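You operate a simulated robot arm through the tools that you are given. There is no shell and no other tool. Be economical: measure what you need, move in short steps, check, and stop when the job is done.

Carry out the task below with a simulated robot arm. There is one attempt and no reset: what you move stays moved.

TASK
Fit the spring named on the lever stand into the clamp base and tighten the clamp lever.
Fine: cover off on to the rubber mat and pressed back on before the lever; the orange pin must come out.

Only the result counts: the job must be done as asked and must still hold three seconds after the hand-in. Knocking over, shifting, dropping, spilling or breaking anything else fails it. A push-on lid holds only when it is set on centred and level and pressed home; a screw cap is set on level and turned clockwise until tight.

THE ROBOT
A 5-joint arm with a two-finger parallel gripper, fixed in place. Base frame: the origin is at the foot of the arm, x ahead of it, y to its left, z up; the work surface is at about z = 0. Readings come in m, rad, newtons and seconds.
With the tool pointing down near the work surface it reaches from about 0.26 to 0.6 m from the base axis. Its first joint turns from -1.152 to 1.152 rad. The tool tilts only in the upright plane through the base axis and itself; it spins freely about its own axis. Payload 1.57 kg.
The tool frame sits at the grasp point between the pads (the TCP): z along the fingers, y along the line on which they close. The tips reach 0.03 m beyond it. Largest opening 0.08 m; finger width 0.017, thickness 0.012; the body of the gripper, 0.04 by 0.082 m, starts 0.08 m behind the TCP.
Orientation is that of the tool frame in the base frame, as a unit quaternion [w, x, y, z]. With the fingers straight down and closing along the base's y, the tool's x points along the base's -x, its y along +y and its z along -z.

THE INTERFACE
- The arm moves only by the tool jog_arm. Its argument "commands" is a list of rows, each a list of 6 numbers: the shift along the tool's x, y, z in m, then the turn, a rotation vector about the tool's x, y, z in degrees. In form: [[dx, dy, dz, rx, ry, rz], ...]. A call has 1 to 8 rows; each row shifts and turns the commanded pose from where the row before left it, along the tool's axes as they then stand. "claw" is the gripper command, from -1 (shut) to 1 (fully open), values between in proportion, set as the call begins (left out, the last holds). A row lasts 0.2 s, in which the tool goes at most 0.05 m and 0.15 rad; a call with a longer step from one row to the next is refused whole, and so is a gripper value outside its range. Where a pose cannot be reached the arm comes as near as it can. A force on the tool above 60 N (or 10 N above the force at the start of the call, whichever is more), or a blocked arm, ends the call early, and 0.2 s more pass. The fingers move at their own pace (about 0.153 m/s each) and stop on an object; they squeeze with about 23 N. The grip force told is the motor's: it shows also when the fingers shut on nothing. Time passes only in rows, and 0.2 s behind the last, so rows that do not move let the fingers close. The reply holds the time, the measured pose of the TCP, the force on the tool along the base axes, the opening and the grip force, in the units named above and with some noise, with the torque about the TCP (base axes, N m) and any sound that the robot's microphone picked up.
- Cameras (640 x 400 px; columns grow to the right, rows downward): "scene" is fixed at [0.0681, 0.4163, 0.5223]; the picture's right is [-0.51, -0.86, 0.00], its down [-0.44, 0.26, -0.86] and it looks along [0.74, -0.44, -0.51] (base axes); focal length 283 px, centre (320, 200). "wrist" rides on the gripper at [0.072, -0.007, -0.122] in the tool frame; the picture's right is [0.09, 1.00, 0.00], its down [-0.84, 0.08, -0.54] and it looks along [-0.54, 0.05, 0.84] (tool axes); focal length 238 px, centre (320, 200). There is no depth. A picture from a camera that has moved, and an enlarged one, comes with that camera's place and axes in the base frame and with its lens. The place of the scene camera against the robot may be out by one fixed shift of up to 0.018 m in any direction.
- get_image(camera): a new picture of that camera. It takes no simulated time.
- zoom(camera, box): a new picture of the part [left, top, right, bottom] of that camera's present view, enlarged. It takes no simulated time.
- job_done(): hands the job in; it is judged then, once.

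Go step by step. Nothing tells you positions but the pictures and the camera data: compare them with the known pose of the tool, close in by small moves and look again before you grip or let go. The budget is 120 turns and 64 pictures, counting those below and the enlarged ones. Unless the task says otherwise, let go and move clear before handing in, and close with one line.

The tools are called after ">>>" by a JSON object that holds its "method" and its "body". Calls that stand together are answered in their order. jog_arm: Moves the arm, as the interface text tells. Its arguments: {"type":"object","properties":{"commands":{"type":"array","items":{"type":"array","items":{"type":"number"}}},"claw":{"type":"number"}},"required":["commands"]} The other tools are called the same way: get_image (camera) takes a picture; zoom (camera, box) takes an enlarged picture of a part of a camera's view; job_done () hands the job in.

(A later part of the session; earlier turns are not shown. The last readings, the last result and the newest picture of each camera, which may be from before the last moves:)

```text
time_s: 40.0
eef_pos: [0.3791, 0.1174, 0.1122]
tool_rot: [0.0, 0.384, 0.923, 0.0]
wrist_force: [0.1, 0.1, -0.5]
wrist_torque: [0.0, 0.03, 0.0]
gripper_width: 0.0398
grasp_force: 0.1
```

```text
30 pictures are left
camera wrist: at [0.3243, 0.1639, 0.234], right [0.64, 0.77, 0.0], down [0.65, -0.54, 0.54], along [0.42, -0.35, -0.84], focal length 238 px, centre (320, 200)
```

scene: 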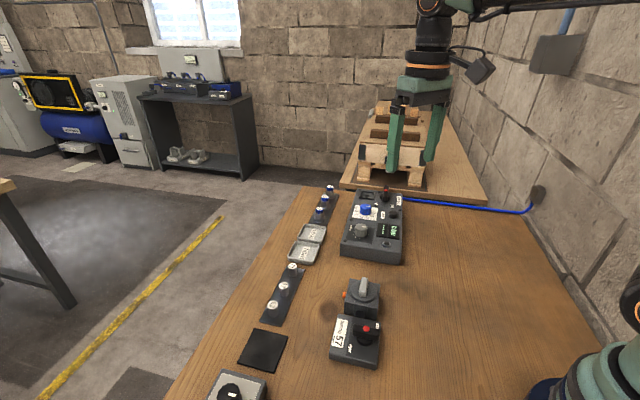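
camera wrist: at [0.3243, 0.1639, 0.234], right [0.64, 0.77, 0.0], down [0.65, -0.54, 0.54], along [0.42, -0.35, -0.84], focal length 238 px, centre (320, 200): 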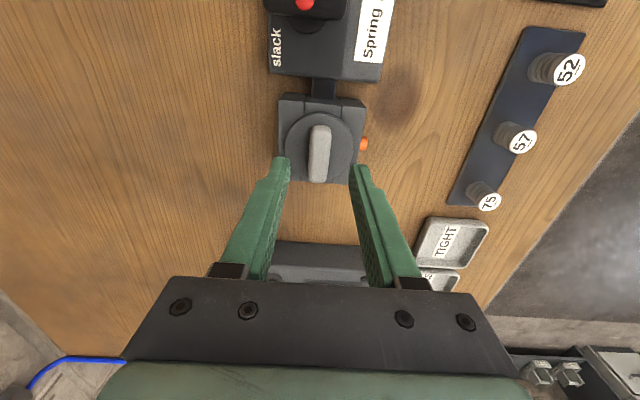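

The tool is centred over the handle (0.379, 0.117). Descend and grip it.

>>> {"method": "jog_arm", "body": {"commands": [[0, 0, 0.015, 0, 0, 0], [0, 0, 0.012, 0, 0, 0], [0, 0, 0.006, 0, 0, 0], [0, 0, 0, 0, 0, 0]]}}

>>> {"method": "zoom", "body": {"camera": "scene", "box": [325, 250, 405, 330]}}

```text
time_s: 41.0
eef_pos: [0.3791, 0.1181, 0.0776]
tool_rot: [0.0, 0.383, 0.924, -0.001]
wrist_force: [-0.9, 0.4, 0.2]
wrist_torque: [-0.01, 0.0, 0.06]
gripper_width: 0.0399
grasp_force: 0.0
```

```text
5.00 times, centred on (365, 290) of scene
camera zoom: at [0.0681, 0.4163, 0.5223], right [-0.51, -0.86, 0.0], down [-0.44, 0.26, -0.86], along [0.74, -0.44, -0.51], focal length 1416 px, centre (95, -250)
```

zoom: 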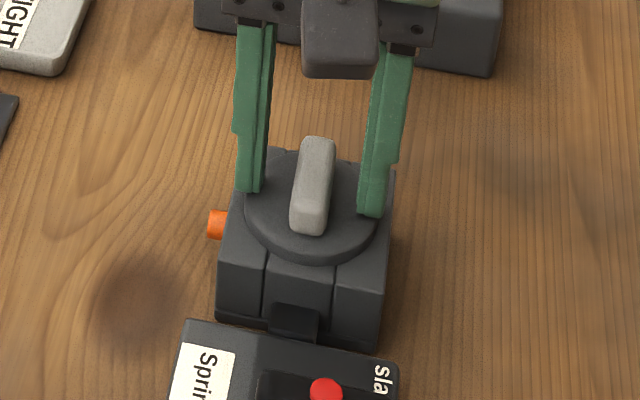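

>>> {"method": "jog_arm", "body": {"commands": [[0, 0, 0.001, 0, 0, 0], [0, 0, 0, 0, 0, 0], [0, 0, 0, 0, 0, 0]], "claw": -1}}

>>> {"method": "jog_arm", "body": {"commands": [[0, 0, -0.001, 0, 0, 0]]}}

>>> {"method": "jog_arm", "body": {"commands": [[0, 0, -0.001, 0, 0, 0]]}}

```text
time_s: 41.8
eef_pos: [0.3783, 0.1177, 0.0786]
tool_rot: [-0.002, 0.385, 0.923, -0.001]
wrist_force: [-12.6, -15.4, 22.8]
wrist_torque: [-0.37, 0.28, 0.02]
gripper_width: 0.0153
grasp_force: 22.4
```

```text
time_s: 42.2
eef_pos: [0.3779, 0.1167, 0.0795]
tool_rot: [-0.001, 0.383, 0.924, -0.002]
wrist_force: [-6.2, -17.1, 3.5]
wrist_torque: [-0.32, 0.1, 0.08]
gripper_width: 0.0151
grasp_force: 23.1
```

```text
time_s: 42.6
eef_pos: [0.3801, 0.118, 0.0821]
tool_rot: [0.001, 0.383, 0.924, 0.0]
wrist_force: [0.4, -0.2, -1.0]
wrist_torque: [0.03, 0.03, -0.04]
gripper_width: 0.0152
grasp_force: 22.5
heard: snap
```

The cover snapped loose. I lift it slowly and look.

>>> {"method": "jog_arm", "body": {"commands": [[0, 0, -0.01, 0, 0, 0], [0, 0, -0.02, 0, 0, 0], [0, 0, -0.03, 0, 0, 0], [0, 0, -0.02, 0, 0, 0], [0, 0, 0, 0, 0, 0]]}}

>>> {"method": "zoom", "body": {"camera": "scene", "box": [315, 220, 415, 330]}}

>>> {"method": "get_image", "body": {"camera": "wrist"}}

```text
time_s: 43.8
eef_pos: [0.3798, 0.1186, 0.1607]
tool_rot: [0.0, 0.384, 0.923, 0.0]
wrist_force: [-0.2, -0.7, -0.1]
wrist_torque: [0.03, -0.02, 0.0]
gripper_width: 0.0149
grasp_force: 23.1
```

```text
3.64 times, centred on (365, 275) of scene
camera zoom: at [0.0681, 0.4163, 0.5223], right [-0.51, -0.86, 0.0], down [-0.44, 0.26, -0.86], along [0.74, -0.44, -0.51], focal length 1030 px, centre (156, -73)
```

zoom: 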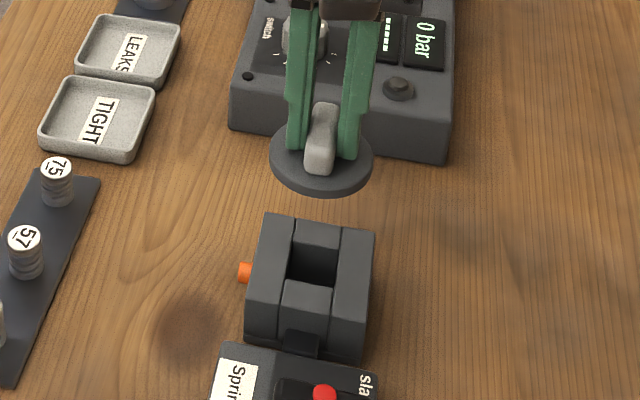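

```text
27 pictures are left
camera wrist: at [0.3253, 0.1649, 0.2824], right [0.64, 0.77, 0.0], down [0.65, -0.54, 0.54], along [0.42, -0.35, -0.84], focal length 238 px, centre (320, 200)
```

wrist: 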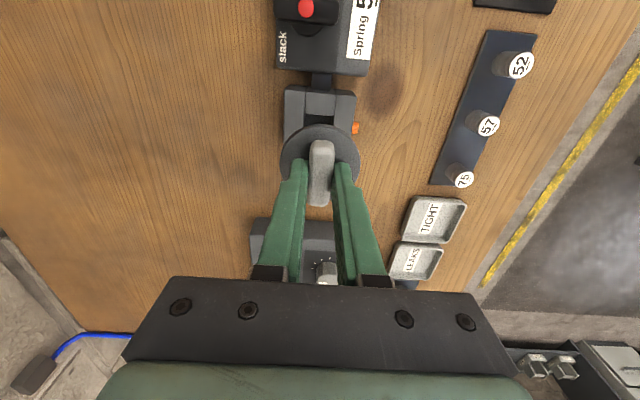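

The cover is off, showing an open socket. I carry it over the mat, whose centre is about (0.391, 0.346).

>>> {"method": "jog_arm", "body": {"commands": [[0.0306, 0.0337, 0, 0, 0, 0], [0.0306, 0.0337, 0, 0, 0, 0], [0.0306, 0.0337, 0, 0, 0, 0], [0.0306, 0.0337, 0, 0, 0, 0], [0.0306, 0.0337, 0, 0, 0, 0], [0, 0, 0.03, 0, 0, 0], [0, 0, 0, 0, 0, 0]]}}

>>> {"method": "get_image", "body": {"camera": "wrist"}}

```text
time_s: 45.4
eef_pos: [0.3907, 0.3449, 0.1315]
tool_rot: [0.0, 0.383, 0.924, 0.0]
wrist_force: [0.0, 0.4, 0.0]
wrist_torque: [-0.02, -0.01, -0.01]
gripper_width: 0.0151
grasp_force: 23.1
```

```text
26 pictures are left
camera wrist: at [0.3361, 0.3919, 0.2521], right [0.64, 0.77, 0.0], down [0.65, -0.54, 0.54], along [0.42, -0.35, -0.84], focal length 238 px, centre (320, 200)
```

wrist: 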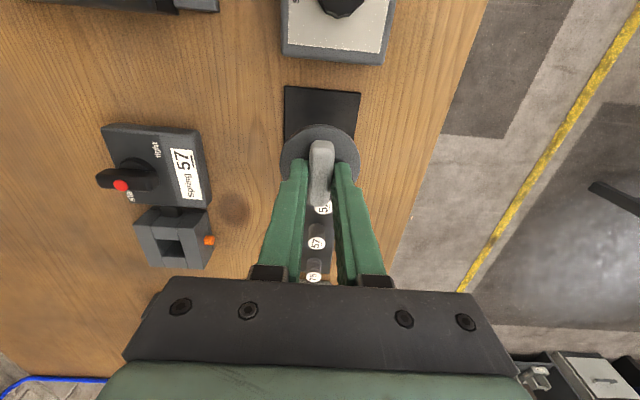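

>>> {"method": "jog_arm", "body": {"commands": [[0, 0, 0.03, 0, 0, 0], [0, 0, 0.025, 0, 0, 0], [0, 0, 0.012, 0, 0, 0], [0, 0, 0, 0, 0, 0]]}}

>>> {"method": "zoom", "body": {"camera": "scene", "box": [200, 280, 300, 380]}}

```text
time_s: 46.4
eef_pos: [0.3912, 0.3459, 0.065]
tool_rot: [0.0, 0.384, 0.923, -0.001]
wrist_force: [0.6, 0.2, -0.4]
wrist_torque: [0.03, -0.02, -0.01]
gripper_width: 0.0151
grasp_force: 23.3
```

```text
4.00 times, centred on (250, 330) of scene
camera zoom: at [0.0681, 0.4163, 0.5223], right [-0.51, -0.86, 0.0], down [-0.44, 0.26, -0.86], along [0.74, -0.44, -0.51], focal length 1133 px, centre (600, -320)
```

zoom: 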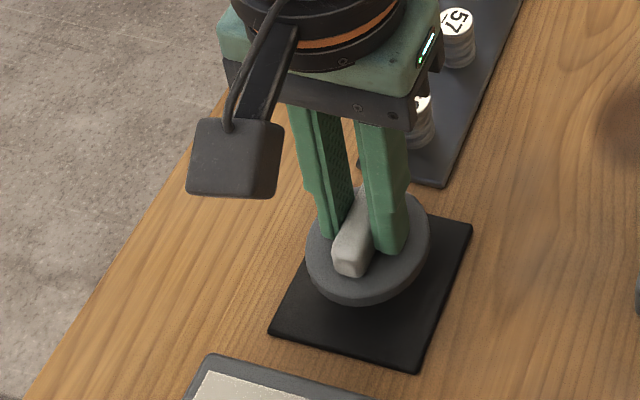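

>>> {"method": "jog_arm", "body": {"commands": [[0, 0, 0.006, 0, 0, 0], [0, 0, 0.006, 0, 0, 0], [0, 0, 0.003, 0, 0, 0], [0, 0, 0, 0, 0, 0]]}}

>>> {"method": "jog_arm", "body": {"commands": [[0, 0, 0.003, 0, 0, 0]]}}

>>> {"method": "jog_arm", "body": {"commands": [[0, 0, 0.002, 0, 0, 0]]}}

```text
time_s: 47.4
eef_pos: [0.3911, 0.3454, 0.05]
tool_rot: [0.0, 0.383, 0.924, 0.0]
wrist_force: [1.3, -0.2, -0.7]
wrist_torque: [-0.01, -0.03, 0.0]
gripper_width: 0.0151
grasp_force: 23.5
```

```text
time_s: 47.8
eef_pos: [0.3906, 0.3446, 0.045]
tool_rot: [0.0, 0.384, 0.923, 0.0]
wrist_force: [0.7, 0.0, -0.4]
wrist_torque: [0.0, -0.02, -0.01]
gripper_width: 0.0152
grasp_force: 23.1
```

```text
time_s: 48.2
eef_pos: [0.3903, 0.3447, 0.0429]
tool_rot: [-0.001, 0.383, 0.924, 0.0]
wrist_force: [-0.1, -0.2, -0.2]
wrist_torque: [0.01, 0.0, 0.0]
gripper_width: 0.015
grasp_force: 23.7
```

>>> {"method": "jog_arm", "body": {"commands": [[0, 0, 0.0015, 0, 0, 0]]}}

>>> {"method": "jog_arm", "body": {"commands": [[0, 0, 0.0015, 0, 0, 0]]}}

>>> {"method": "zoom", "body": {"camera": "scene", "box": [220, 300, 300, 380]}}

```text
time_s: 48.6
eef_pos: [0.3906, 0.3444, 0.043]
tool_rot: [-0.001, 0.384, 0.923, 0.0]
wrist_force: [-3.3, -2.6, 8.5]
wrist_torque: [0.04, 0.22, 0.05]
gripper_width: 0.0152
grasp_force: 23.1
```

```text
time_s: 49.0
eef_pos: [0.3902, 0.3448, 0.0414]
tool_rot: [0.0, 0.383, 0.924, -0.001]
wrist_force: [-9.4, -8.1, 23.8]
wrist_torque: [-0.16, 0.26, 0.0]
gripper_width: 0.0156
grasp_force: 23.3
```

```text
5.00 times, centred on (260, 340) of scene
camera zoom: at [0.068, 0.4163, 0.5224], right [-0.51, -0.86, 0.0], down [-0.44, 0.26, -0.86], along [0.74, -0.43, -0.51], focal length 1416 px, centre (620, -500)
```

zoom: 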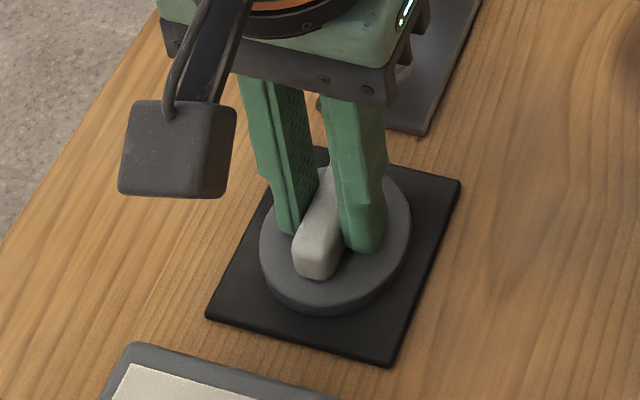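

The cover rests on the mat. Unload, release and rise.

>>> {"method": "jog_arm", "body": {"commands": [[0, 0, -0.0013, 0, 0, 0]]}}

>>> {"method": "jog_arm", "body": {"commands": [[0, 0, 0, 0, 0, 0], [0, 0, 0, 0, 0, 0], [0, 0, -0.02, 0, 0, 0], [0, 0, -0.04, 0, 0, 0], [0, 0, -0.04, 0, 0, 0], [0, 0, -0.015, 0, 0, 0], [0, 0, 0, 0, 0, 0]], "claw": -0.2}}

>>> {"method": "get_image", "body": {"camera": "wrist"}}

```text
time_s: 49.4
eef_pos: [0.3919, 0.3453, 0.0416]
tool_rot: [0.0, 0.383, 0.924, 0.001]
wrist_force: [-5.4, -2.3, 16.1]
wrist_torque: [-0.05, 0.18, 0.03]
gripper_width: 0.0153
grasp_force: 22.6
```

```text
time_s: 51.0
eef_pos: [0.3898, 0.3448, 0.1563]
tool_rot: [0.0, 0.384, 0.924, 0.0]
wrist_force: [0.9, 0.3, -0.3]
wrist_torque: [0.02, 0.01, 0.01]
gripper_width: 0.0318
grasp_force: 0.1
```

```text
23 pictures are left
camera wrist: at [0.3358, 0.3917, 0.2786], right [0.64, 0.77, 0.0], down [0.65, -0.54, 0.54], along [0.42, -0.35, -0.84], focal length 238 px, centre (320, 200)
```

wrist: 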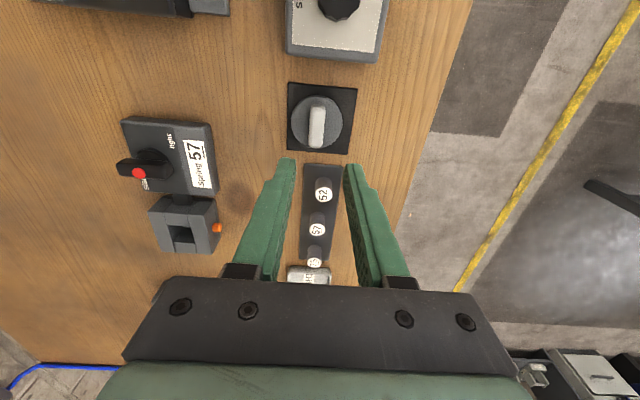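

Cover sits well on the mat. Now back to the pin with the cover off: move and rotate.

>>> {"method": "jog_arm", "body": {"commands": [[-0.0382, -0.0294, 0, 0, 0, 0], [-0.0382, -0.0294, 0, 0, 0, 0], [-0.0382, -0.0294, 0, 0, 0, 0], [-0.0381, -0.0292, 0, 0, 0, 0], [0, 0, 0, 0, 0, -8.5], [0, 0, 0, 0, 0, -8.5], [0, 0, 0, 0, 0, -8.5], [0, 0, 0, 0, 0, -8.5]], "claw": -0.3}}

>>> {"method": "jog_arm", "body": {"commands": [[0, 0, 0, 0, 0, -8.5], [0, 0, 0, 0, 0, -8.5], [0, 0, 0, 0, 0, -8.5], [0, 0, 0, 0, 0, -8.5], [0, 0, 0, 0, 0, -8.5], [0, 0, 0, 0, 0, -8.5], [0, 0, 0.05, 0, 0, -5.2], [0, 0, 0, 0, 0, 0]]}}

>>> {"method": "zoom", "body": {"camera": "wrist", "box": [240, 40, 400, 160]}}

```text
time_s: 52.8
eef_pos: [0.4156, 0.1537, 0.1561]
tool_rot: [0.0, 0.095, 0.995, 0.0]
wrist_force: [0.3, -0.1, 0.5]
wrist_torque: [0.01, -0.03, -0.01]
gripper_width: 0.0282
grasp_force: 0.1
```

```text
time_s: 54.6
eef_pos: [0.4161, 0.1546, 0.107]
tool_rot: [0.001, -0.385, 0.923, 0.0]
wrist_force: [0.3, -0.7, 0.1]
wrist_torque: [-0.07, 0.02, 0.0]
gripper_width: 0.0278
grasp_force: 0.1
```

```text
3.33 times, centred on (320, 100) of wrist
camera zoom: at [0.3705, 0.099, 0.2284], right [-0.77, 0.64, 0.0], down [0.54, 0.65, 0.54], along [0.34, 0.42, -0.84], focal length 794 px, centre (320, 533)
```

zoom: 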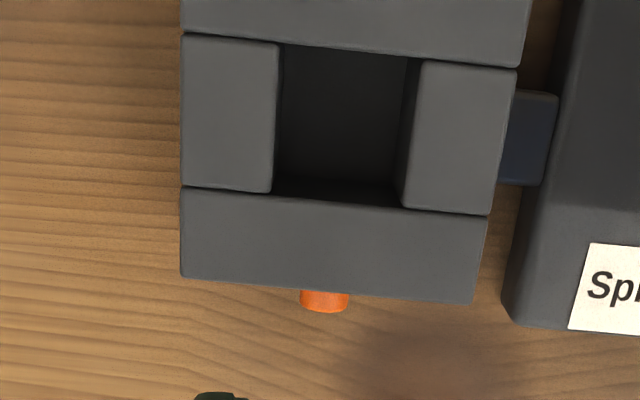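

The socket is open with two jaws; the pin still sits at the side wall. I grip it again.

>>> {"method": "jog_arm", "body": {"commands": [[0, 0.0003, 0.035, 0, 0, 0], [0, 0, 0.025, 0, 0, 0], [0, 0, 0.0135, 0, 0, 0], [0.005, 0, 0, 0, 0, 0], [0.0042, 0, 0, 0, 0, 0], [0, 0, 0, 0, 0, 0]]}}

>>> {"method": "jog_arm", "body": {"commands": [[0, 0, 0, 0, 0, 0], [0, 0, 0, 0, 0, 0], [0, 0, 0, 0, 0, 0]], "claw": -1}}

```text
time_s: 56.0
eef_pos: [0.4088, 0.1474, 0.0347]
tool_rot: [0.0, -0.383, 0.924, 0.0]
wrist_force: [1.5, 1.4, -2.9]
wrist_torque: [0.01, -0.03, -0.03]
gripper_width: 0.0282
grasp_force: 0.2
```

```text
time_s: 56.8
eef_pos: [0.4094, 0.147, 0.0336]
tool_rot: [-0.001, -0.383, 0.924, 0.0]
wrist_force: [4.5, 0.1, -3.1]
wrist_torque: [-0.01, -0.12, 0.02]
gripper_width: 0.0108
grasp_force: 28.9
```

Well centred. Pull in small steps.

>>> {"method": "jog_arm", "body": {"commands": [[-0.003, 0, 0, 0, 0, 0], [-0.003, 0, 0, 0, 0, 0]]}}

>>> {"method": "jog_arm", "body": {"commands": [[-0.003, 0, 0, 0, 0, 0], [-0.002, 0, 0, 0, 0, 0]]}}

>>> {"method": "jog_arm", "body": {"commands": [[-0.002, 0, 0, 0, 0, 0]]}}

```text
time_s: 57.4
eef_pos: [0.4142, 0.1534, 0.0341]
tool_rot: [0.0, -0.382, 0.924, 0.001]
wrist_force: [4.2, -7.0, 3.0]
wrist_torque: [-0.41, 0.26, 0.06]
gripper_width: 0.0109
grasp_force: 28.8
```

```text
time_s: 58.0
eef_pos: [0.4172, 0.1557, 0.0331]
tool_rot: [0.001, -0.383, 0.924, 0.0]
wrist_force: [1.3, -10.9, 4.6]
wrist_torque: [0.24, -0.43, 0.06]
gripper_width: 0.0111
grasp_force: 28.2
```

```text
time_s: 58.4
eef_pos: [0.4171, 0.1553, 0.0334]
tool_rot: [-0.002, -0.383, 0.924, 0.0]
wrist_force: [-4.0, -18.4, 14.7]
wrist_torque: [-0.33, 0.15, 0.05]
gripper_width: 0.0111
grasp_force: 28.4
```

The pin has a free 11 mm stroke, a weak return spring and a hard stop, with or without the cover. So it is most likely an indicator that comes out by itself when the spring is clamped. I ease it back, release it and go for the spring.

>>> {"method": "jog_arm", "body": {"commands": [[0.003, 0, 0, 0, 0, 0], [0.003, 0, 0, 0, 0, 0], [0.003, 0, 0, 0, 0, 0], [0, 0, 0, 0, 0, 0]]}}

>>> {"method": "jog_arm", "body": {"commands": [[0, 0, 0, 0, 0, 0], [0, 0, 0, 0, 0, 0], [-0.015, 0, 0, 0, 0, 0], [0, 0, -0.045, 0, 0, 0], [0, 0, -0.04, 0, 0, 0], [0, 0, 0, 0, 0, 0]], "claw": -0.2}}

>>> {"method": "zoom", "body": {"camera": "wrist", "box": [230, 20, 510, 170]}}

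```text
time_s: 59.4
eef_pos: [0.4124, 0.1512, 0.0338]
tool_rot: [0.002, -0.383, 0.924, 0.0]
wrist_force: [10.5, -10.8, -9.9]
wrist_torque: [0.43, -0.71, 0.06]
gripper_width: 0.0111
grasp_force: 28.8
```

```text
time_s: 60.8
eef_pos: [0.4219, 0.1622, 0.1191]
tool_rot: [0.0, -0.383, 0.924, 0.0]
wrist_force: [0.3, -0.8, -0.4]
wrist_torque: [0.02, 0.01, 0.02]
gripper_width: 0.0323
grasp_force: 0.1
```

```text
2.29 times, centred on (370, 95) of wrist
camera zoom: at [0.3774, 0.1066, 0.2405], right [-0.77, 0.64, 0.0], down [0.54, 0.65, 0.54], along [0.35, 0.42, -0.84], focal length 545 px, centre (206, 440)
```

zoom: 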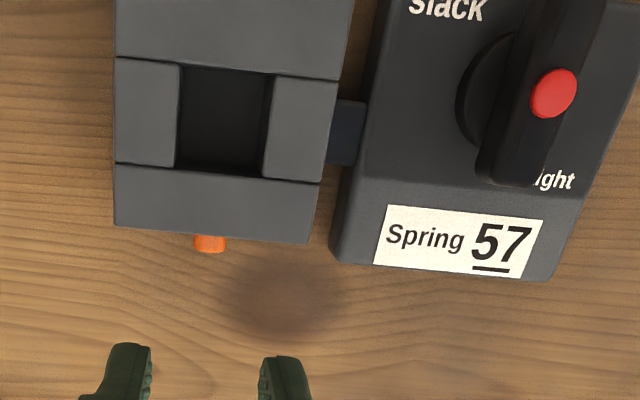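

The socket centre is about (0.379, 0.117), roughly 30 mm square. Moving over spring 57 to look at it.

>>> {"method": "jog_arm", "body": {"commands": [[-0.03, 0.005, 0, 0, 0, 0], [-0.03, 0.005, 0, 0, 0, 0], [-0.03, 0.006, 0, 0, 0, 0], [0, 0, 0, 0, 0, 0]], "claw": 0}}

>>> {"method": "get_image", "body": {"camera": "wrist"}}

>>> {"method": "zoom", "body": {"camera": "scene", "box": [245, 230, 345, 340]}}

```text
time_s: 61.8
eef_pos: [0.4748, 0.2374, 0.1185]
tool_rot: [0.0, -0.384, 0.923, 0.0]
wrist_force: [-0.7, 0.5, 0.1]
wrist_torque: [-0.03, 0.03, 0.05]
gripper_width: 0.0402
grasp_force: 0.0
```

```text
20 pictures are left
camera wrist: at [0.4296, 0.1821, 0.2397], right [-0.77, 0.64, 0.0], down [0.54, 0.65, 0.54], along [0.35, 0.42, -0.84], focal length 238 px, centre (320, 200)
```

wrist: 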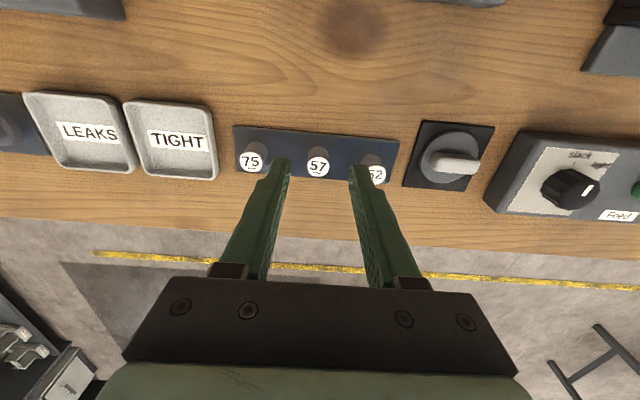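

```text
3.64 times, centred on (295, 285) of scene
camera zoom: at [0.0681, 0.4163, 0.5223], right [-0.51, -0.86, 0.0], down [-0.44, 0.26, -0.86], along [0.74, -0.43, -0.51], focal length 1030 px, centre (411, -109)
```

zoom: 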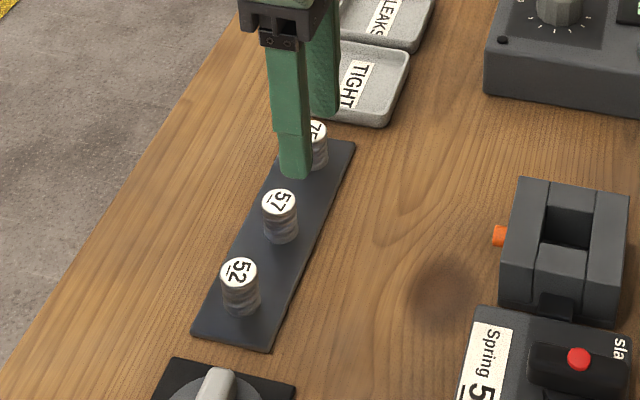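

Spring 57's top is at about (0.492, 0.254, 0.026), about 22 mm in diameter. I position over it and descend partway.

>>> {"method": "jog_arm", "body": {"commands": [[-0.0238, -0.0003, 0, 0, 0, 0], [0, 0, 0.03, 0, 0, 0], [0, 0, 0.015, 0, 0, 0], [0, 0, 0, 0, 0, 0]]}}

>>> {"method": "zoom", "body": {"camera": "wrist", "box": [230, 90, 410, 210]}}

>>> {"method": "zoom", "body": {"camera": "scene", "box": [275, 230, 335, 300]}}

```text
time_s: 62.8
eef_pos: [0.4916, 0.2528, 0.0734]
tool_rot: [0.0, -0.382, 0.924, 0.0]
wrist_force: [-0.7, 0.2, -0.7]
wrist_torque: [-0.02, 0.01, 0.0]
gripper_width: 0.04
grasp_force: 0.1
```

```text
3.33 times, centred on (320, 150) of wrist
camera zoom: at [0.4463, 0.1982, 0.1944], right [-0.77, 0.64, 0.0], down [0.54, 0.65, 0.54], along [0.35, 0.42, -0.84], focal length 794 px, centre (320, 367)
```

zoom: 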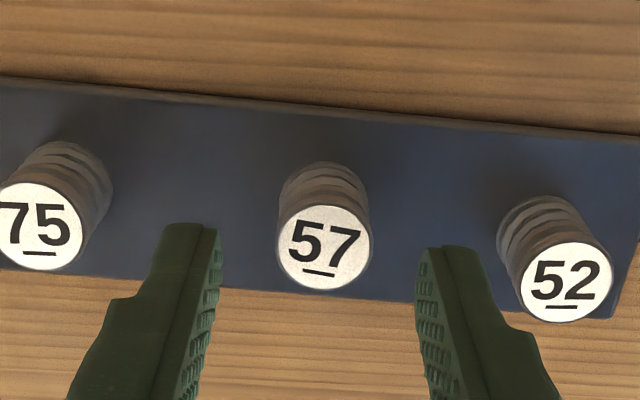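

```text
5.71 times, centred on (305, 265) of scene
camera zoom: at [0.0681, 0.4163, 0.5223], right [-0.51, -0.86, 0.0], down [-0.44, 0.26, -0.86], along [0.74, -0.44, -0.51], focal length 1618 px, centre (406, -171)
```

zoom: 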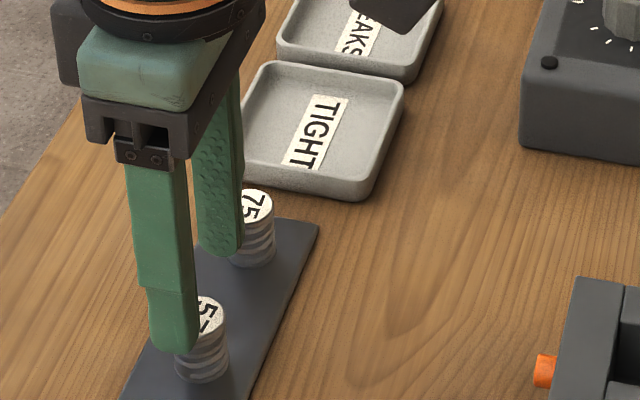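

The spring's axis is at about (0.493, 0.255), top at 0.032. I correct by 3 mm, descend so that the tips overlap about 8 mm, and grip.

>>> {"method": "jog_arm", "body": {"commands": [[-0.0027, 0.001, 0, 0, 0, 0], [0, 0, 0.01, 0, 0, 0], [0, 0, 0.009, 0, 0, 0], [0, 0, 0, 0, 0, 0]]}}

>>> {"method": "jog_arm", "body": {"commands": [[0, 0, 0, 0, 0, 0], [0, 0, 0, 0, 0, 0], [0, 0, 0, 0, 0, 0]], "claw": -1}}

>>> {"method": "zoom", "body": {"camera": "scene", "box": [265, 240, 335, 320]}}

```text
time_s: 63.8
eef_pos: [0.4928, 0.255, 0.0557]
tool_rot: [0.0, -0.383, 0.924, 0.0]
wrist_force: [0.5, 0.3, -0.5]
wrist_torque: [0.01, 0.0, 0.0]
gripper_width: 0.0398
grasp_force: 0.0
```

```text
time_s: 64.6
eef_pos: [0.493, 0.2551, 0.0542]
tool_rot: [0.001, -0.384, 0.923, 0.0]
wrist_force: [0.2, 0.4, 0.5]
wrist_torque: [0.02, -0.06, -0.01]
gripper_width: 0.0211
grasp_force: 22.9
```

```text
5.00 times, centred on (300, 280) of scene
camera zoom: at [0.0681, 0.4163, 0.5223], right [-0.51, -0.86, 0.0], down [-0.44, 0.26, -0.86], along [0.74, -0.44, -0.51], focal length 1416 px, centre (420, -200)
```

zoom: 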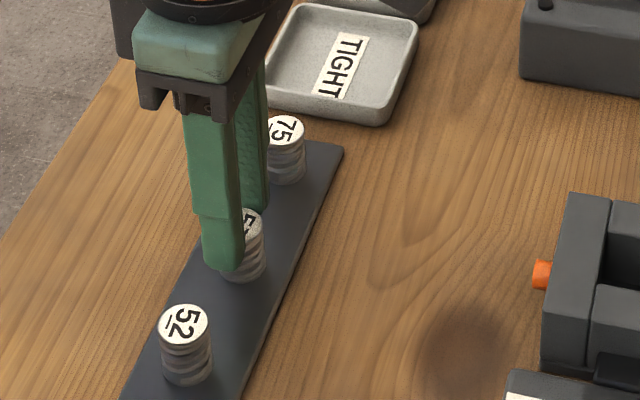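

Gripped (21 mm). Lift and carry to above the socket.

>>> {"method": "jog_arm", "body": {"commands": [[0, 0, -0.02, 0, 0, 0], [0, 0, -0.04, 0, 0, 0], [0.0445, -0.0043, 0, 0, 0, 0], [0.0445, -0.0043, 0, 0, 0, 0], [0.0445, -0.0042, 0, 0, 0, 0], [0.0445, -0.0042, 0, 0, 0, 0], [0, 0, 0, 0, 0, 0]]}}

>>> {"method": "zoom", "body": {"camera": "wrist", "box": [230, 90, 410, 210]}}

>>> {"method": "zoom", "body": {"camera": "scene", "box": [315, 230, 405, 320]}}

```text
time_s: 66.2
eef_pos: [0.3788, 0.1158, 0.1139]
tool_rot: [-0.001, -0.384, 0.923, 0.0]
wrist_force: [0.6, -0.7, -0.8]
wrist_torque: [0.01, 0.03, 0.0]
gripper_width: 0.0207
grasp_force: 23.0
```

```text
3.33 times, centred on (320, 150) of wrist
camera zoom: at [0.3332, 0.0612, 0.2355], right [-0.77, 0.64, 0.0], down [0.54, 0.65, 0.54], along [0.35, 0.42, -0.84], focal length 794 px, centre (320, 367)
```

zoom: 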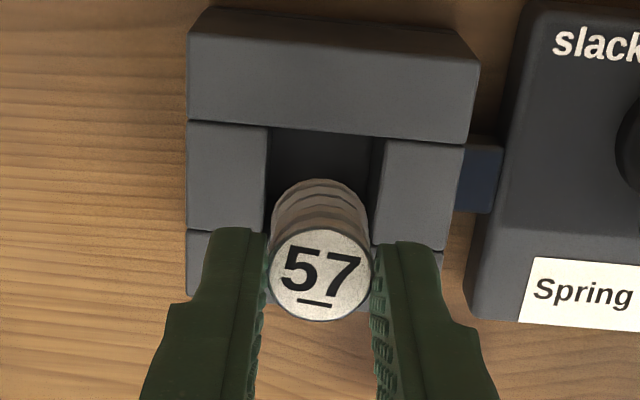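

```text
4.44 times, centred on (360, 275) of scene
camera zoom: at [0.0681, 0.4163, 0.5223], right [-0.51, -0.86, 0.0], down [-0.44, 0.26, -0.86], along [0.74, -0.44, -0.51], focal length 1259 px, centre (142, -133)
```

zoom: 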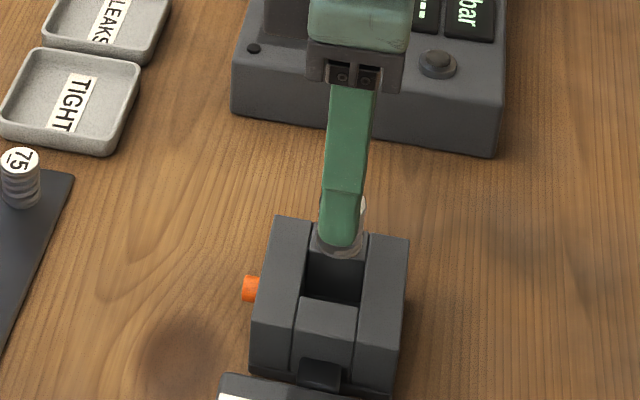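

Spring and socket line up within 1 mm. Small correction and lower until the fingertips are just above the base top.

>>> {"method": "jog_arm", "body": {"commands": [[-0.0008, 0.0005, 0.01, 0, 0, 0], [0, 0, 0.012, 0, 0, 0], [0, 0, 0.01, 0, 0, 0], [0, 0, 0.006, 0, 0, 0], [0, 0, 0.004, 0, 0, 0], [0, 0, 0, 0, 0, 0]]}}

>>> {"method": "zoom", "body": {"camera": "scene", "box": [325, 245, 405, 325]}}

```text
time_s: 67.6
eef_pos: [0.3789, 0.1183, 0.0715]
tool_rot: [0.0, -0.383, 0.924, 0.0]
wrist_force: [0.3, 0.9, 0.3]
wrist_torque: [-0.03, 0.01, 0.0]
gripper_width: 0.0212
grasp_force: 23.2
```

```text
5.00 times, centred on (365, 285) of scene
camera zoom: at [0.0681, 0.4163, 0.5223], right [-0.51, -0.86, 0.0], down [-0.44, 0.26, -0.86], along [0.74, -0.44, -0.51], focal length 1416 px, centre (95, -225)
```

zoom: 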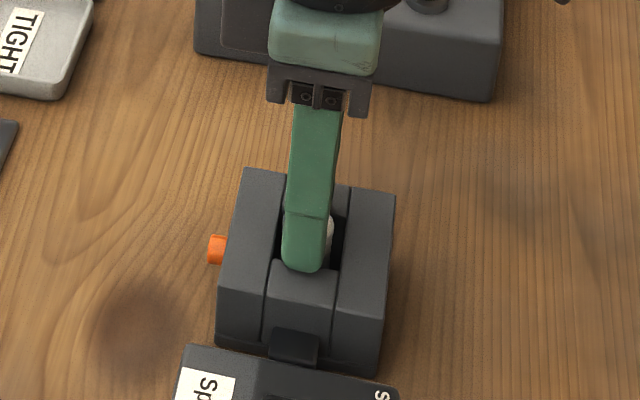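

>>> {"method": "jog_arm", "body": {"commands": [[0, 0, 0.0015, 0, 0, 0]]}}

>>> {"method": "jog_arm", "body": {"commands": [[0, 0, 0.0015, 0, 0, 0]]}}

>>> {"method": "jog_arm", "body": {"commands": [[0, 0, 0.0015, 0, 0, 0]]}}

```text
time_s: 68.0
eef_pos: [0.3793, 0.1183, 0.0712]
tool_rot: [0.001, -0.383, 0.924, -0.001]
wrist_force: [-0.5, -0.2, 0.3]
wrist_torque: [-0.03, 0.03, -0.01]
gripper_width: 0.0211
grasp_force: 23.5
```

```text
time_s: 68.4
eef_pos: [0.3798, 0.1185, 0.0693]
tool_rot: [0.001, -0.384, 0.923, 0.0]
wrist_force: [-5.5, -3.2, 16.3]
wrist_torque: [-0.08, 0.15, 0.1]
gripper_width: 0.0212
grasp_force: 23.0
```

```text
time_s: 68.8
eef_pos: [0.3778, 0.118, 0.07]
tool_rot: [-0.001, -0.384, 0.923, -0.001]
wrist_force: [-18.2, -8.8, 53.7]
wrist_torque: [0.0, 0.72, 0.18]
gripper_width: 0.0212
grasp_force: 23.0
```

Contact. Unload, then release the spring.

>>> {"method": "jog_arm", "body": {"commands": [[0, 0, -0.0024, 0, 0, 0]]}}

>>> {"method": "jog_arm", "body": {"commands": [[0, 0, 0, 0, 0, 0], [0, 0, 0, 0, 0, 0], [0, 0, -0.015, 0, 0, 0], [0, 0, -0.03, 0, 0, 0], [0, 0, 0, 0, 0, 0]], "claw": -0.2}}

>>> {"method": "zoom", "body": {"camera": "wrist", "box": [230, 70, 410, 190]}}

>>> {"method": "zoom", "body": {"camera": "scene", "box": [325, 245, 405, 325]}}

```text
time_s: 69.2
eef_pos: [0.3793, 0.1185, 0.0702]
tool_rot: [0.0, -0.384, 0.923, -0.001]
wrist_force: [-5.6, -3.2, 19.8]
wrist_torque: [-0.03, 0.27, -0.02]
gripper_width: 0.0213
grasp_force: 22.7
```

```text
time_s: 70.4
eef_pos: [0.3775, 0.118, 0.1155]
tool_rot: [0.0, -0.384, 0.923, 0.0]
wrist_force: [-0.4, 0.0, -0.4]
wrist_torque: [0.0, -0.02, -0.02]
gripper_width: 0.0318
grasp_force: 0.2
```

```text
3.33 times, centred on (320, 130) of wrist
camera zoom: at [0.3334, 0.0626, 0.2364], right [-0.77, 0.64, 0.0], down [0.54, 0.65, 0.54], along [0.34, 0.42, -0.84], focal length 794 px, centre (320, 433)
```

zoom: 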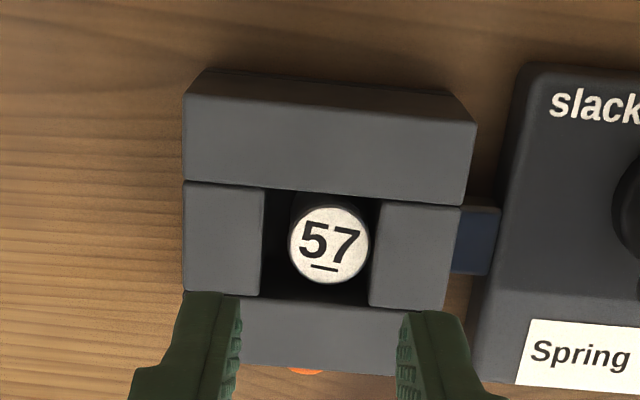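

```text
5.00 times, centred on (365, 285) of scene
camera zoom: at [0.0681, 0.4163, 0.5223], right [-0.51, -0.86, 0.0], down [-0.44, 0.26, -0.86], along [0.74, -0.44, -0.51], focal length 1416 px, centre (95, -225)
```

zoom: 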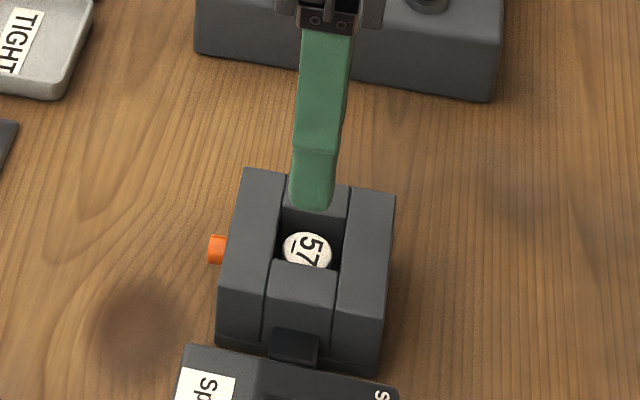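

The spring stands upright in the socket. Now back for the cover.

>>> {"method": "jog_arm", "body": {"commands": [[0, 0, -0.045, 0, 0, 8.5], [0, 0, 0, 0, 0, 8.5], [0, 0, 0, 0, 0, 8.5], [0, 0, 0, 0, 0, 8.5], [0, 0, 0, 0, 0, 8.5], [0, 0, 0, 0, 0, 8.5], [0, 0, 0, 0, 0, 8.5], [0, 0, 0, 0, 0, 8.5]]}}

>>> {"method": "jog_arm", "body": {"commands": [[0, 0, 0, 0, 0, 8.5], [0, 0, 0, 0, 0, 8.5], [0, 0, 0, 0, 0, 5.2], [0.0303, 0.0338, 0, 0, 0, 0], [0.0303, 0.0338, 0, 0, 0, 0], [0.0303, 0.0338, 0, 0, 0, 0], [0.0303, 0.0338, 0, 0, 0, 0], [0.0303, 0.0338, 0, 0, 0, 0]]}}

>>> {"method": "jog_arm", "body": {"commands": [[0, 0, 0.03, 0, 0, 0], [0, 0, 0.03, 0, 0, 0], [0, 0, 0, 0, 0, 0]]}}

>>> {"method": "zoom", "body": {"camera": "wrist", "box": [230, 70, 410, 190]}}

```text
time_s: 72.2
eef_pos: [0.3791, 0.1188, 0.1601]
tool_rot: [0.0, 0.2, 0.98, -0.001]
wrist_force: [0.0, -0.2, 0.2]
wrist_torque: [-0.02, -0.02, 0.0]
gripper_width: 0.032
grasp_force: 0.0
```

```text
time_s: 74.0
eef_pos: [0.3913, 0.3456, 0.1613]
tool_rot: [0.0, 0.385, 0.923, 0.0]
wrist_force: [-1.0, 0.3, 0.2]
wrist_torque: [-0.03, -0.01, 0.03]
gripper_width: 0.0319
grasp_force: 0.0
```

```text
time_s: 74.8
eef_pos: [0.3905, 0.346, 0.1]
tool_rot: [0.0, 0.384, 0.923, 0.0]
wrist_force: [-0.7, -0.4, 1.4]
wrist_torque: [-0.02, -0.04, 0.0]
gripper_width: 0.0319
grasp_force: 0.1
```

```text
3.33 times, centred on (320, 130) of wrist
camera zoom: at [0.3368, 0.392, 0.2218], right [0.64, 0.77, 0.0], down [0.65, -0.54, 0.54], along [0.42, -0.35, -0.84], focal length 794 px, centre (320, 433)
```

zoom: 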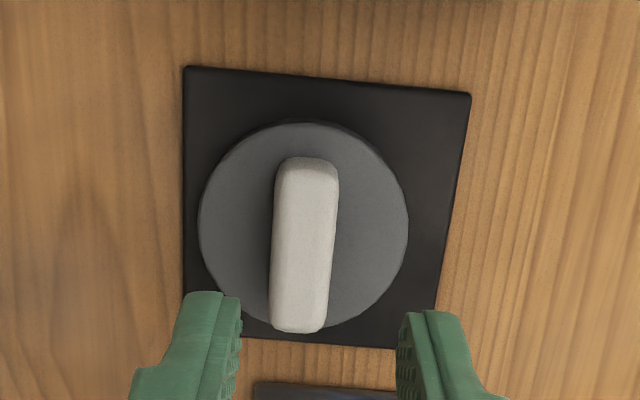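

The cover shifted about 4 mm during release, so I correct the approach to its handle and descend.

>>> {"method": "jog_arm", "body": {"commands": [[0.0012, -0.0038, 0.02, 0, 0, 0], [0, 0, 0.02, 0, 0, 0], [0, 0, 0.011, 0, 0, 0], [0, 0, 0.005, 0, 0, 0], [0, 0, 0, 0, 0, 0]]}}

>>> {"method": "zoom", "body": {"camera": "wrist", "box": [230, 90, 410, 210]}}

```text
time_s: 76.0
eef_pos: [0.3887, 0.3427, 0.0447]
tool_rot: [0.0, 0.383, 0.924, 0.0]
wrist_force: [0.2, 0.4, -0.4]
wrist_torque: [-0.03, -0.02, 0.0]
gripper_width: 0.0321
grasp_force: 0.0
```

```text
3.33 times, centred on (320, 150) of wrist
camera zoom: at [0.3338, 0.3901, 0.1667], right [0.64, 0.77, 0.0], down [0.65, -0.54, 0.54], along [0.42, -0.35, -0.84], focal length 794 px, centre (320, 367)
```

zoom: 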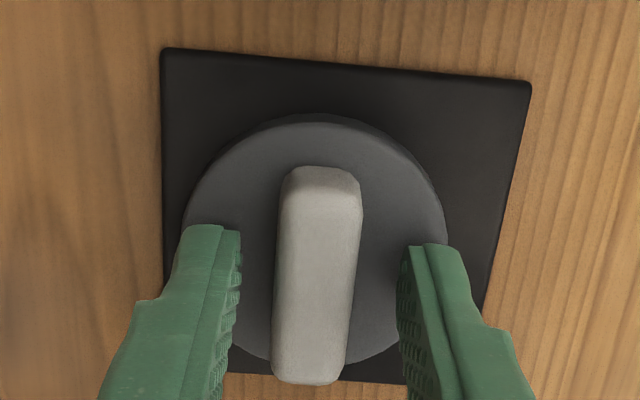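

>>> {"method": "jog_arm", "body": {"commands": [[0, 0, 0, 0, 0, 0], [0, 0, 0, 0, 0, 0], [0, 0, 0, 0, 0, 0]], "claw": -1}}

>>> {"method": "jog_arm", "body": {"commands": [[0, 0, -0.02, 0, 0, 0], [0, 0, -0.04, 0, 0, 0], [0, 0, -0.045, 0, 0, 0], [0, 0, 0, 0, 0, 0]]}}

```text
time_s: 76.8
eef_pos: [0.3889, 0.3421, 0.0448]
tool_rot: [0.0, 0.384, 0.924, 0.0]
wrist_force: [0.3, -0.4, -0.3]
wrist_torque: [0.02, 0.0, -0.01]
gripper_width: 0.015
grasp_force: 22.3
```

```text
time_s: 77.8
eef_pos: [0.3879, 0.3419, 0.1503]
tool_rot: [0.0, 0.383, 0.924, 0.001]
wrist_force: [0.5, -0.2, -0.4]
wrist_torque: [-0.02, 0.04, -0.03]
gripper_width: 0.015
grasp_force: 23.2
```

Cover in hand; carry it back over the base.

>>> {"method": "jog_arm", "body": {"commands": [[-0.03046, -0.03326, 0, 0, 0, 0], [-0.03046, -0.03326, 0, 0, 0, 0], [-0.03046, -0.03326, 0, 0, 0, 0], [-0.03046, -0.03326, 0, 0, 0, 0], [-0.03046, -0.03326, 0, 0, 0, 0], [0, 0, 0.03, 0, 0, 0], [0, 0, 0, 0, 0, 0]]}}

>>> {"method": "zoom", "body": {"camera": "wrist", "box": [230, 70, 410, 190]}}

>>> {"method": "zoom", "body": {"camera": "scene", "box": [320, 235, 410, 325]}}

```text
time_s: 79.4
eef_pos: [0.3793, 0.1169, 0.1196]
tool_rot: [0.0, 0.384, 0.923, 0.0]
wrist_force: [-0.1, -0.6, -0.7]
wrist_torque: [-0.01, 0.01, 0.03]
gripper_width: 0.0152
grasp_force: 23.2
```

```text
3.33 times, centred on (320, 130) of wrist
camera zoom: at [0.3236, 0.1637, 0.241], right [0.64, 0.77, 0.0], down [0.65, -0.54, 0.54], along [0.42, -0.35, -0.84], focal length 794 px, centre (320, 433)
```

zoom: 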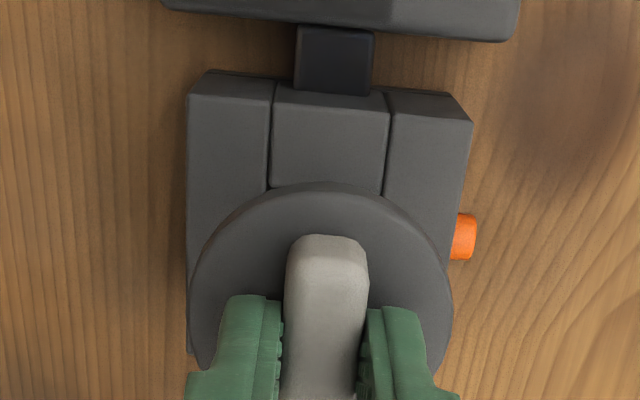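

```text
4.44 times, centred on (365, 280) of scene
camera zoom: at [0.0681, 0.4163, 0.5223], right [-0.51, -0.86, 0.0], down [-0.44, 0.26, -0.86], along [0.74, -0.44, -0.51], focal length 1259 px, centre (120, -156)
```

zoom: 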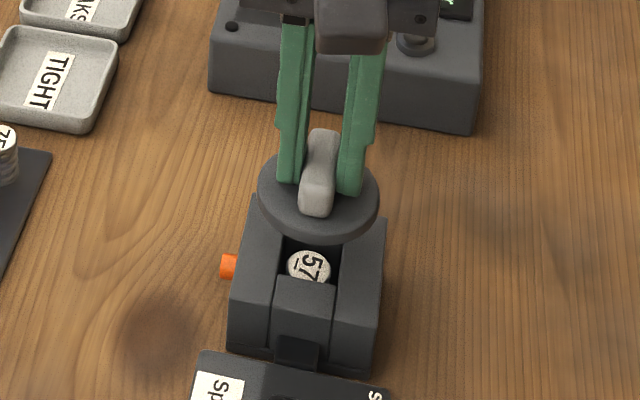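

Aligned. Lower to just above the seat, then press.

>>> {"method": "jog_arm", "body": {"commands": [[0.0004, 0, 0.02, 0, 0, 0], [0, 0, 0.012, 0, 0, 0], [0, 0, 0.003, 0, 0, 0], [0, 0, 0, 0, 0, 0]]}}

>>> {"method": "jog_arm", "body": {"commands": [[0, 0, 0.002, 0, 0, 0]]}}

>>> {"method": "jog_arm", "body": {"commands": [[0, 0, 0.0015, 0, 0, 0]]}}

```text
time_s: 80.4
eef_pos: [0.3782, 0.1175, 0.0846]
tool_rot: [0.0, 0.384, 0.923, 0.0]
wrist_force: [0.4, 0.4, -1.1]
wrist_torque: [0.01, -0.03, -0.03]
gripper_width: 0.0151
grasp_force: 23.2
```

```text
time_s: 80.8
eef_pos: [0.3771, 0.1172, 0.0835]
tool_rot: [0.001, 0.383, 0.924, 0.001]
wrist_force: [-0.7, -0.3, -0.2]
wrist_torque: [0.0, 0.0, 0.05]
gripper_width: 0.0153
grasp_force: 22.8
```

```text
time_s: 81.2
eef_pos: [0.3784, 0.1182, 0.0826]
tool_rot: [0.0, 0.383, 0.924, 0.0]
wrist_force: [0.0, -0.1, -0.1]
wrist_torque: [0.0, -0.01, 0.01]
gripper_width: 0.0153
grasp_force: 23.0
```

>>> {"method": "jog_arm", "body": {"commands": [[0, 0, 0.0015, 0, 0, 0]]}}

>>> {"method": "jog_arm", "body": {"commands": [[0, 0, 0.0015, 0, 0, 0]]}}

>>> {"method": "jog_arm", "body": {"commands": [[0, 0, 0.0015, 0, 0, 0]]}}

```text
time_s: 81.6
eef_pos: [0.3775, 0.1181, 0.0809]
tool_rot: [0.0, 0.384, 0.923, -0.001]
wrist_force: [-10.8, -3.1, 22.9]
wrist_torque: [-0.09, 0.28, 0.02]
gripper_width: 0.0154
grasp_force: 22.2
heard: snap
```

```text
time_s: 82.0
eef_pos: [0.3786, 0.1179, 0.0791]
tool_rot: [0.0, 0.384, 0.923, 0.0]
wrist_force: [-9.1, -7.9, 22.5]
wrist_torque: [-0.2, 0.23, 0.0]
gripper_width: 0.0153
grasp_force: 23.1
```

```text
time_s: 82.4
eef_pos: [0.3786, 0.1173, 0.0788]
tool_rot: [0.0, 0.384, 0.923, 0.0]
wrist_force: [-14.8, -15.5, 44.7]
wrist_torque: [-0.34, 0.34, 0.07]
gripper_width: 0.0156
grasp_force: 23.6
```

Snapped on and pressed home. Unload, release, rise and inspect.

>>> {"method": "jog_arm", "body": {"commands": [[0, 0, -0.002, 0, 0, 0]]}}

>>> {"method": "jog_arm", "body": {"commands": [[0, 0, 0, 0, 0, 0], [0, 0, 0, 0, 0, 0], [0, 0, -0.02, 0, 0, 0], [0, 0, -0.03, 0, 0, 0], [0, 0, 0, 0, 0, 0]], "claw": -0.2}}

>>> {"method": "zoom", "body": {"camera": "scene", "box": [310, 260, 410, 380]}}

```text
time_s: 82.8
eef_pos: [0.3777, 0.1171, 0.0783]
tool_rot: [0.0, 0.384, 0.923, -0.001]
wrist_force: [-2.1, -18.4, 16.0]
wrist_torque: [-0.44, 0.01, 0.07]
gripper_width: 0.015
grasp_force: 22.6
```

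```text
time_s: 84.0
eef_pos: [0.3786, 0.1182, 0.1287]
tool_rot: [0.0, 0.384, 0.923, 0.0]
wrist_force: [1.1, -0.1, 0.0]
wrist_torque: [0.0, -0.02, -0.03]
gripper_width: 0.032
grasp_force: 0.2
```

```text
3.33 times, centred on (360, 320) of scene
camera zoom: at [0.0681, 0.4163, 0.5223], right [-0.51, -0.86, 0.0], down [-0.44, 0.26, -0.86], along [0.74, -0.44, -0.51], focal length 944 px, centre (187, -200)
```

zoom: 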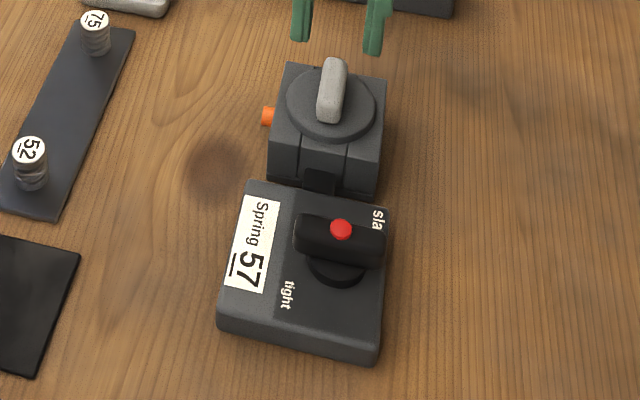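

The cover is back on. Now the clamp lever: its pivot is about (0.300, 0.172), bar top at 0.051, bar along 45°. I go above it with the fingers across the bar.

>>> {"method": "jog_arm", "body": {"commands": [[0.0466, -0.0085, 0, 0, 0, 0], [0.0467, -0.0085, 0, 0, 0, 0], [0, 0, 0, 0, 0, -8.5], [0, 0, 0, 0, 0, -8.5], [0, 0, 0, 0, 0, -8.5], [0, 0, 0, 0, 0, -8.5], [0, 0, 0, 0, 0, -8.5], [0, 0, 0, 0, 0, -8.5]], "claw": 0}}

>>> {"method": "jog_arm", "body": {"commands": [[0, 0, 0, 0, 0, -8.5], [0, 0, 0, 0, 0, -8.5], [0, 0, 0, 0, 0, -8.5], [0, 0, 0, 0, 0, -8.5], [0, 0, 0, 0, 0, -5.2], [0, 0, 0, 0, 0, 0]]}}

>>> {"method": "zoom", "body": {"camera": "wrist", "box": [220, 60, 420, 200]}}

```text
time_s: 85.8
eef_pos: [0.2999, 0.1716, 0.1279]
tool_rot: [0.0, -0.052, 0.999, 0.0]
wrist_force: [-0.1, -0.6, -0.5]
wrist_torque: [0.0, 0.01, -0.02]
gripper_width: 0.04
grasp_force: 0.0
```

```text
time_s: 87.2
eef_pos: [0.3005, 0.1732, 0.1268]
tool_rot: [0.0, -0.384, 0.923, 0.0]
wrist_force: [0.7, -0.4, -1.3]
wrist_torque: [0.02, 0.02, -0.05]
gripper_width: 0.0399
grasp_force: 0.0
```

```text
2.86 times, centred on (320, 130) of wrist
camera zoom: at [0.2547, 0.1167, 0.25], right [-0.77, 0.64, 0.0], down [0.53, 0.65, 0.54], along [0.34, 0.42, -0.84], focal length 681 px, centre (320, 400)
```

zoom: 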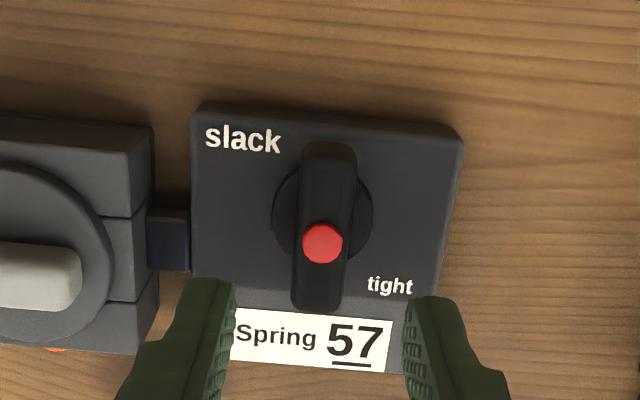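

Bar, pivot and red dot are centred under the tool. Descend and grip the bar.

>>> {"method": "jog_arm", "body": {"commands": [[0, 0.0006, 0.03, 0, 0, 0], [0, 0, 0.015, 0, 0, 0], [0, 0, 0.009, 0, 0, 0], [0, 0, 0.004, 0, 0, 0], [0, 0, 0, 0, 0, 0]]}}

>>> {"method": "jog_arm", "body": {"commands": [[0, 0, 0, 0, 0, 0], [0, 0, 0, 0, 0, 0], [0, 0, 0, 0, 0, 0]], "claw": -1}}

```text
time_s: 88.4
eef_pos: [0.3005, 0.1722, 0.0704]
tool_rot: [0.0, -0.383, 0.924, -0.001]
wrist_force: [0.7, -0.1, 0.3]
wrist_torque: [0.0, -0.01, 0.0]
gripper_width: 0.0397
grasp_force: 0.0
```

```text
time_s: 89.2
eef_pos: [0.2992, 0.1727, 0.0707]
tool_rot: [0.0, -0.384, 0.923, 0.0]
wrist_force: [2.6, -0.3, -2.7]
wrist_torque: [-0.11, 0.07, -0.02]
gripper_width: 0.017
grasp_force: 32.0
```

Gripped (17 mm). Turn clockwise gently and watch the torque.

>>> {"method": "jog_arm", "body": {"commands": [[0, 0, 0, 0, 0, 5], [0, 0, 0, 0, 0, 5]]}}

>>> {"method": "jog_arm", "body": {"commands": [[0, 0, 0, 0, 0, 6], [0, 0, 0, 0, 0, 6]]}}

```text
time_s: 89.8
eef_pos: [0.2991, 0.1716, 0.0702]
tool_rot: [0.0, -0.301, 0.954, 0.0]
wrist_force: [-2.9, -6.5, 3.5]
wrist_torque: [0.38, -0.72, 0.03]
gripper_width: 0.0171
grasp_force: 31.5
```

```text
time_s: 90.4
eef_pos: [0.2993, 0.1714, 0.0705]
tool_rot: [-0.001, -0.2, 0.98, 0.0]
wrist_force: [1.5, -6.2, 5.9]
wrist_torque: [-0.47, 0.65, -0.01]
gripper_width: 0.0168
grasp_force: 32.3
```

It turns freely. Continue clockwise.

>>> {"method": "jog_arm", "body": {"commands": [[0, 0, 0, 0, 0, 7], [0, 0, 0, 0, 0, 7], [0, 0, 0, 0, 0, 7], [0, 0, 0, 0, 0, 7]]}}

>>> {"method": "jog_arm", "body": {"commands": [[0, 0, 0, 0, 0, 7], [0, 0, 0, 0, 0, 7], [0, 0, 0, 0, 0, 6], [0, 0, 0, 0, 0, 6]]}}

>>> {"method": "jog_arm", "body": {"commands": [[0, 0, 0, 0, 0, 5], [0, 0, 0, 0, 0, 5]]}}

```text
time_s: 91.4
eef_pos: [0.2991, 0.1721, 0.0708]
tool_rot: [0.0, 0.045, 0.999, 0.0]
wrist_force: [5.2, -19.5, 7.5]
wrist_torque: [-0.46, 0.11, 0.03]
gripper_width: 0.0171
grasp_force: 32.8
```

```text
time_s: 92.4
eef_pos: [0.2991, 0.1719, 0.0699]
tool_rot: [-0.002, 0.268, 0.963, 0.0]
wrist_force: [8.6, -27.6, 2.2]
wrist_torque: [-0.52, 0.03, 0.02]
gripper_width: 0.0171
grasp_force: 32.0
```

```text
time_s: 93.0
eef_pos: [0.2987, 0.1728, 0.07]
tool_rot: [0.0, 0.349, 0.937, -0.001]
wrist_force: [-0.5, -16.8, -6.5]
wrist_torque: [-0.79, -0.61, 0.01]
gripper_width: 0.0167
grasp_force: 32.1
```

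>>> {"method": "jog_arm", "body": {"commands": [[0, 0, 0, 0, 0, 4]]}}

>>> {"method": "jog_arm", "body": {"commands": [[0, 0, 0, 0, 0, 4]]}}

>>> {"method": "zoom", "body": {"camera": "scene", "box": [310, 260, 410, 380]}}

```text
time_s: 93.4
eef_pos: [0.3, 0.1722, 0.0713]
tool_rot: [0.0, 0.381, 0.924, -0.001]
wrist_force: [-3.0, -9.9, -12.2]
wrist_torque: [0.05, 0.38, 0.01]
gripper_width: 0.0172
grasp_force: 32.0
```

```text
time_s: 93.8
eef_pos: [0.2989, 0.1717, 0.0705]
tool_rot: [0.0, 0.413, 0.911, 0.0]
wrist_force: [-6.4, -6.7, -11.4]
wrist_torque: [0.04, -0.03, 0.74]
gripper_width: 0.018
grasp_force: 32.3
```

```text
3.33 times, centred on (360, 320) of scene
camera zoom: at [0.0681, 0.4164, 0.5223], right [-0.51, -0.86, 0.0], down [-0.44, 0.26, -0.86], along [0.74, -0.44, -0.51], focal length 944 px, centre (187, -200)
```

zoom: 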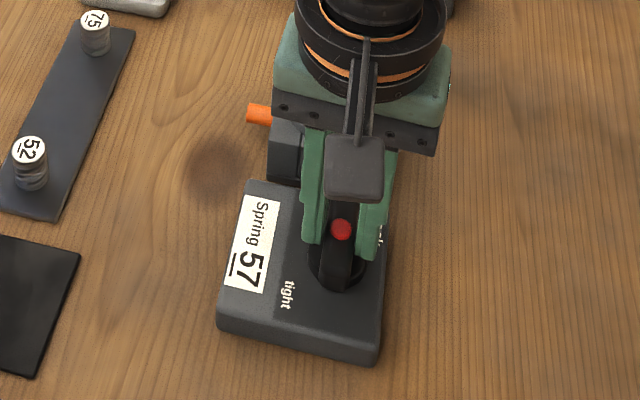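

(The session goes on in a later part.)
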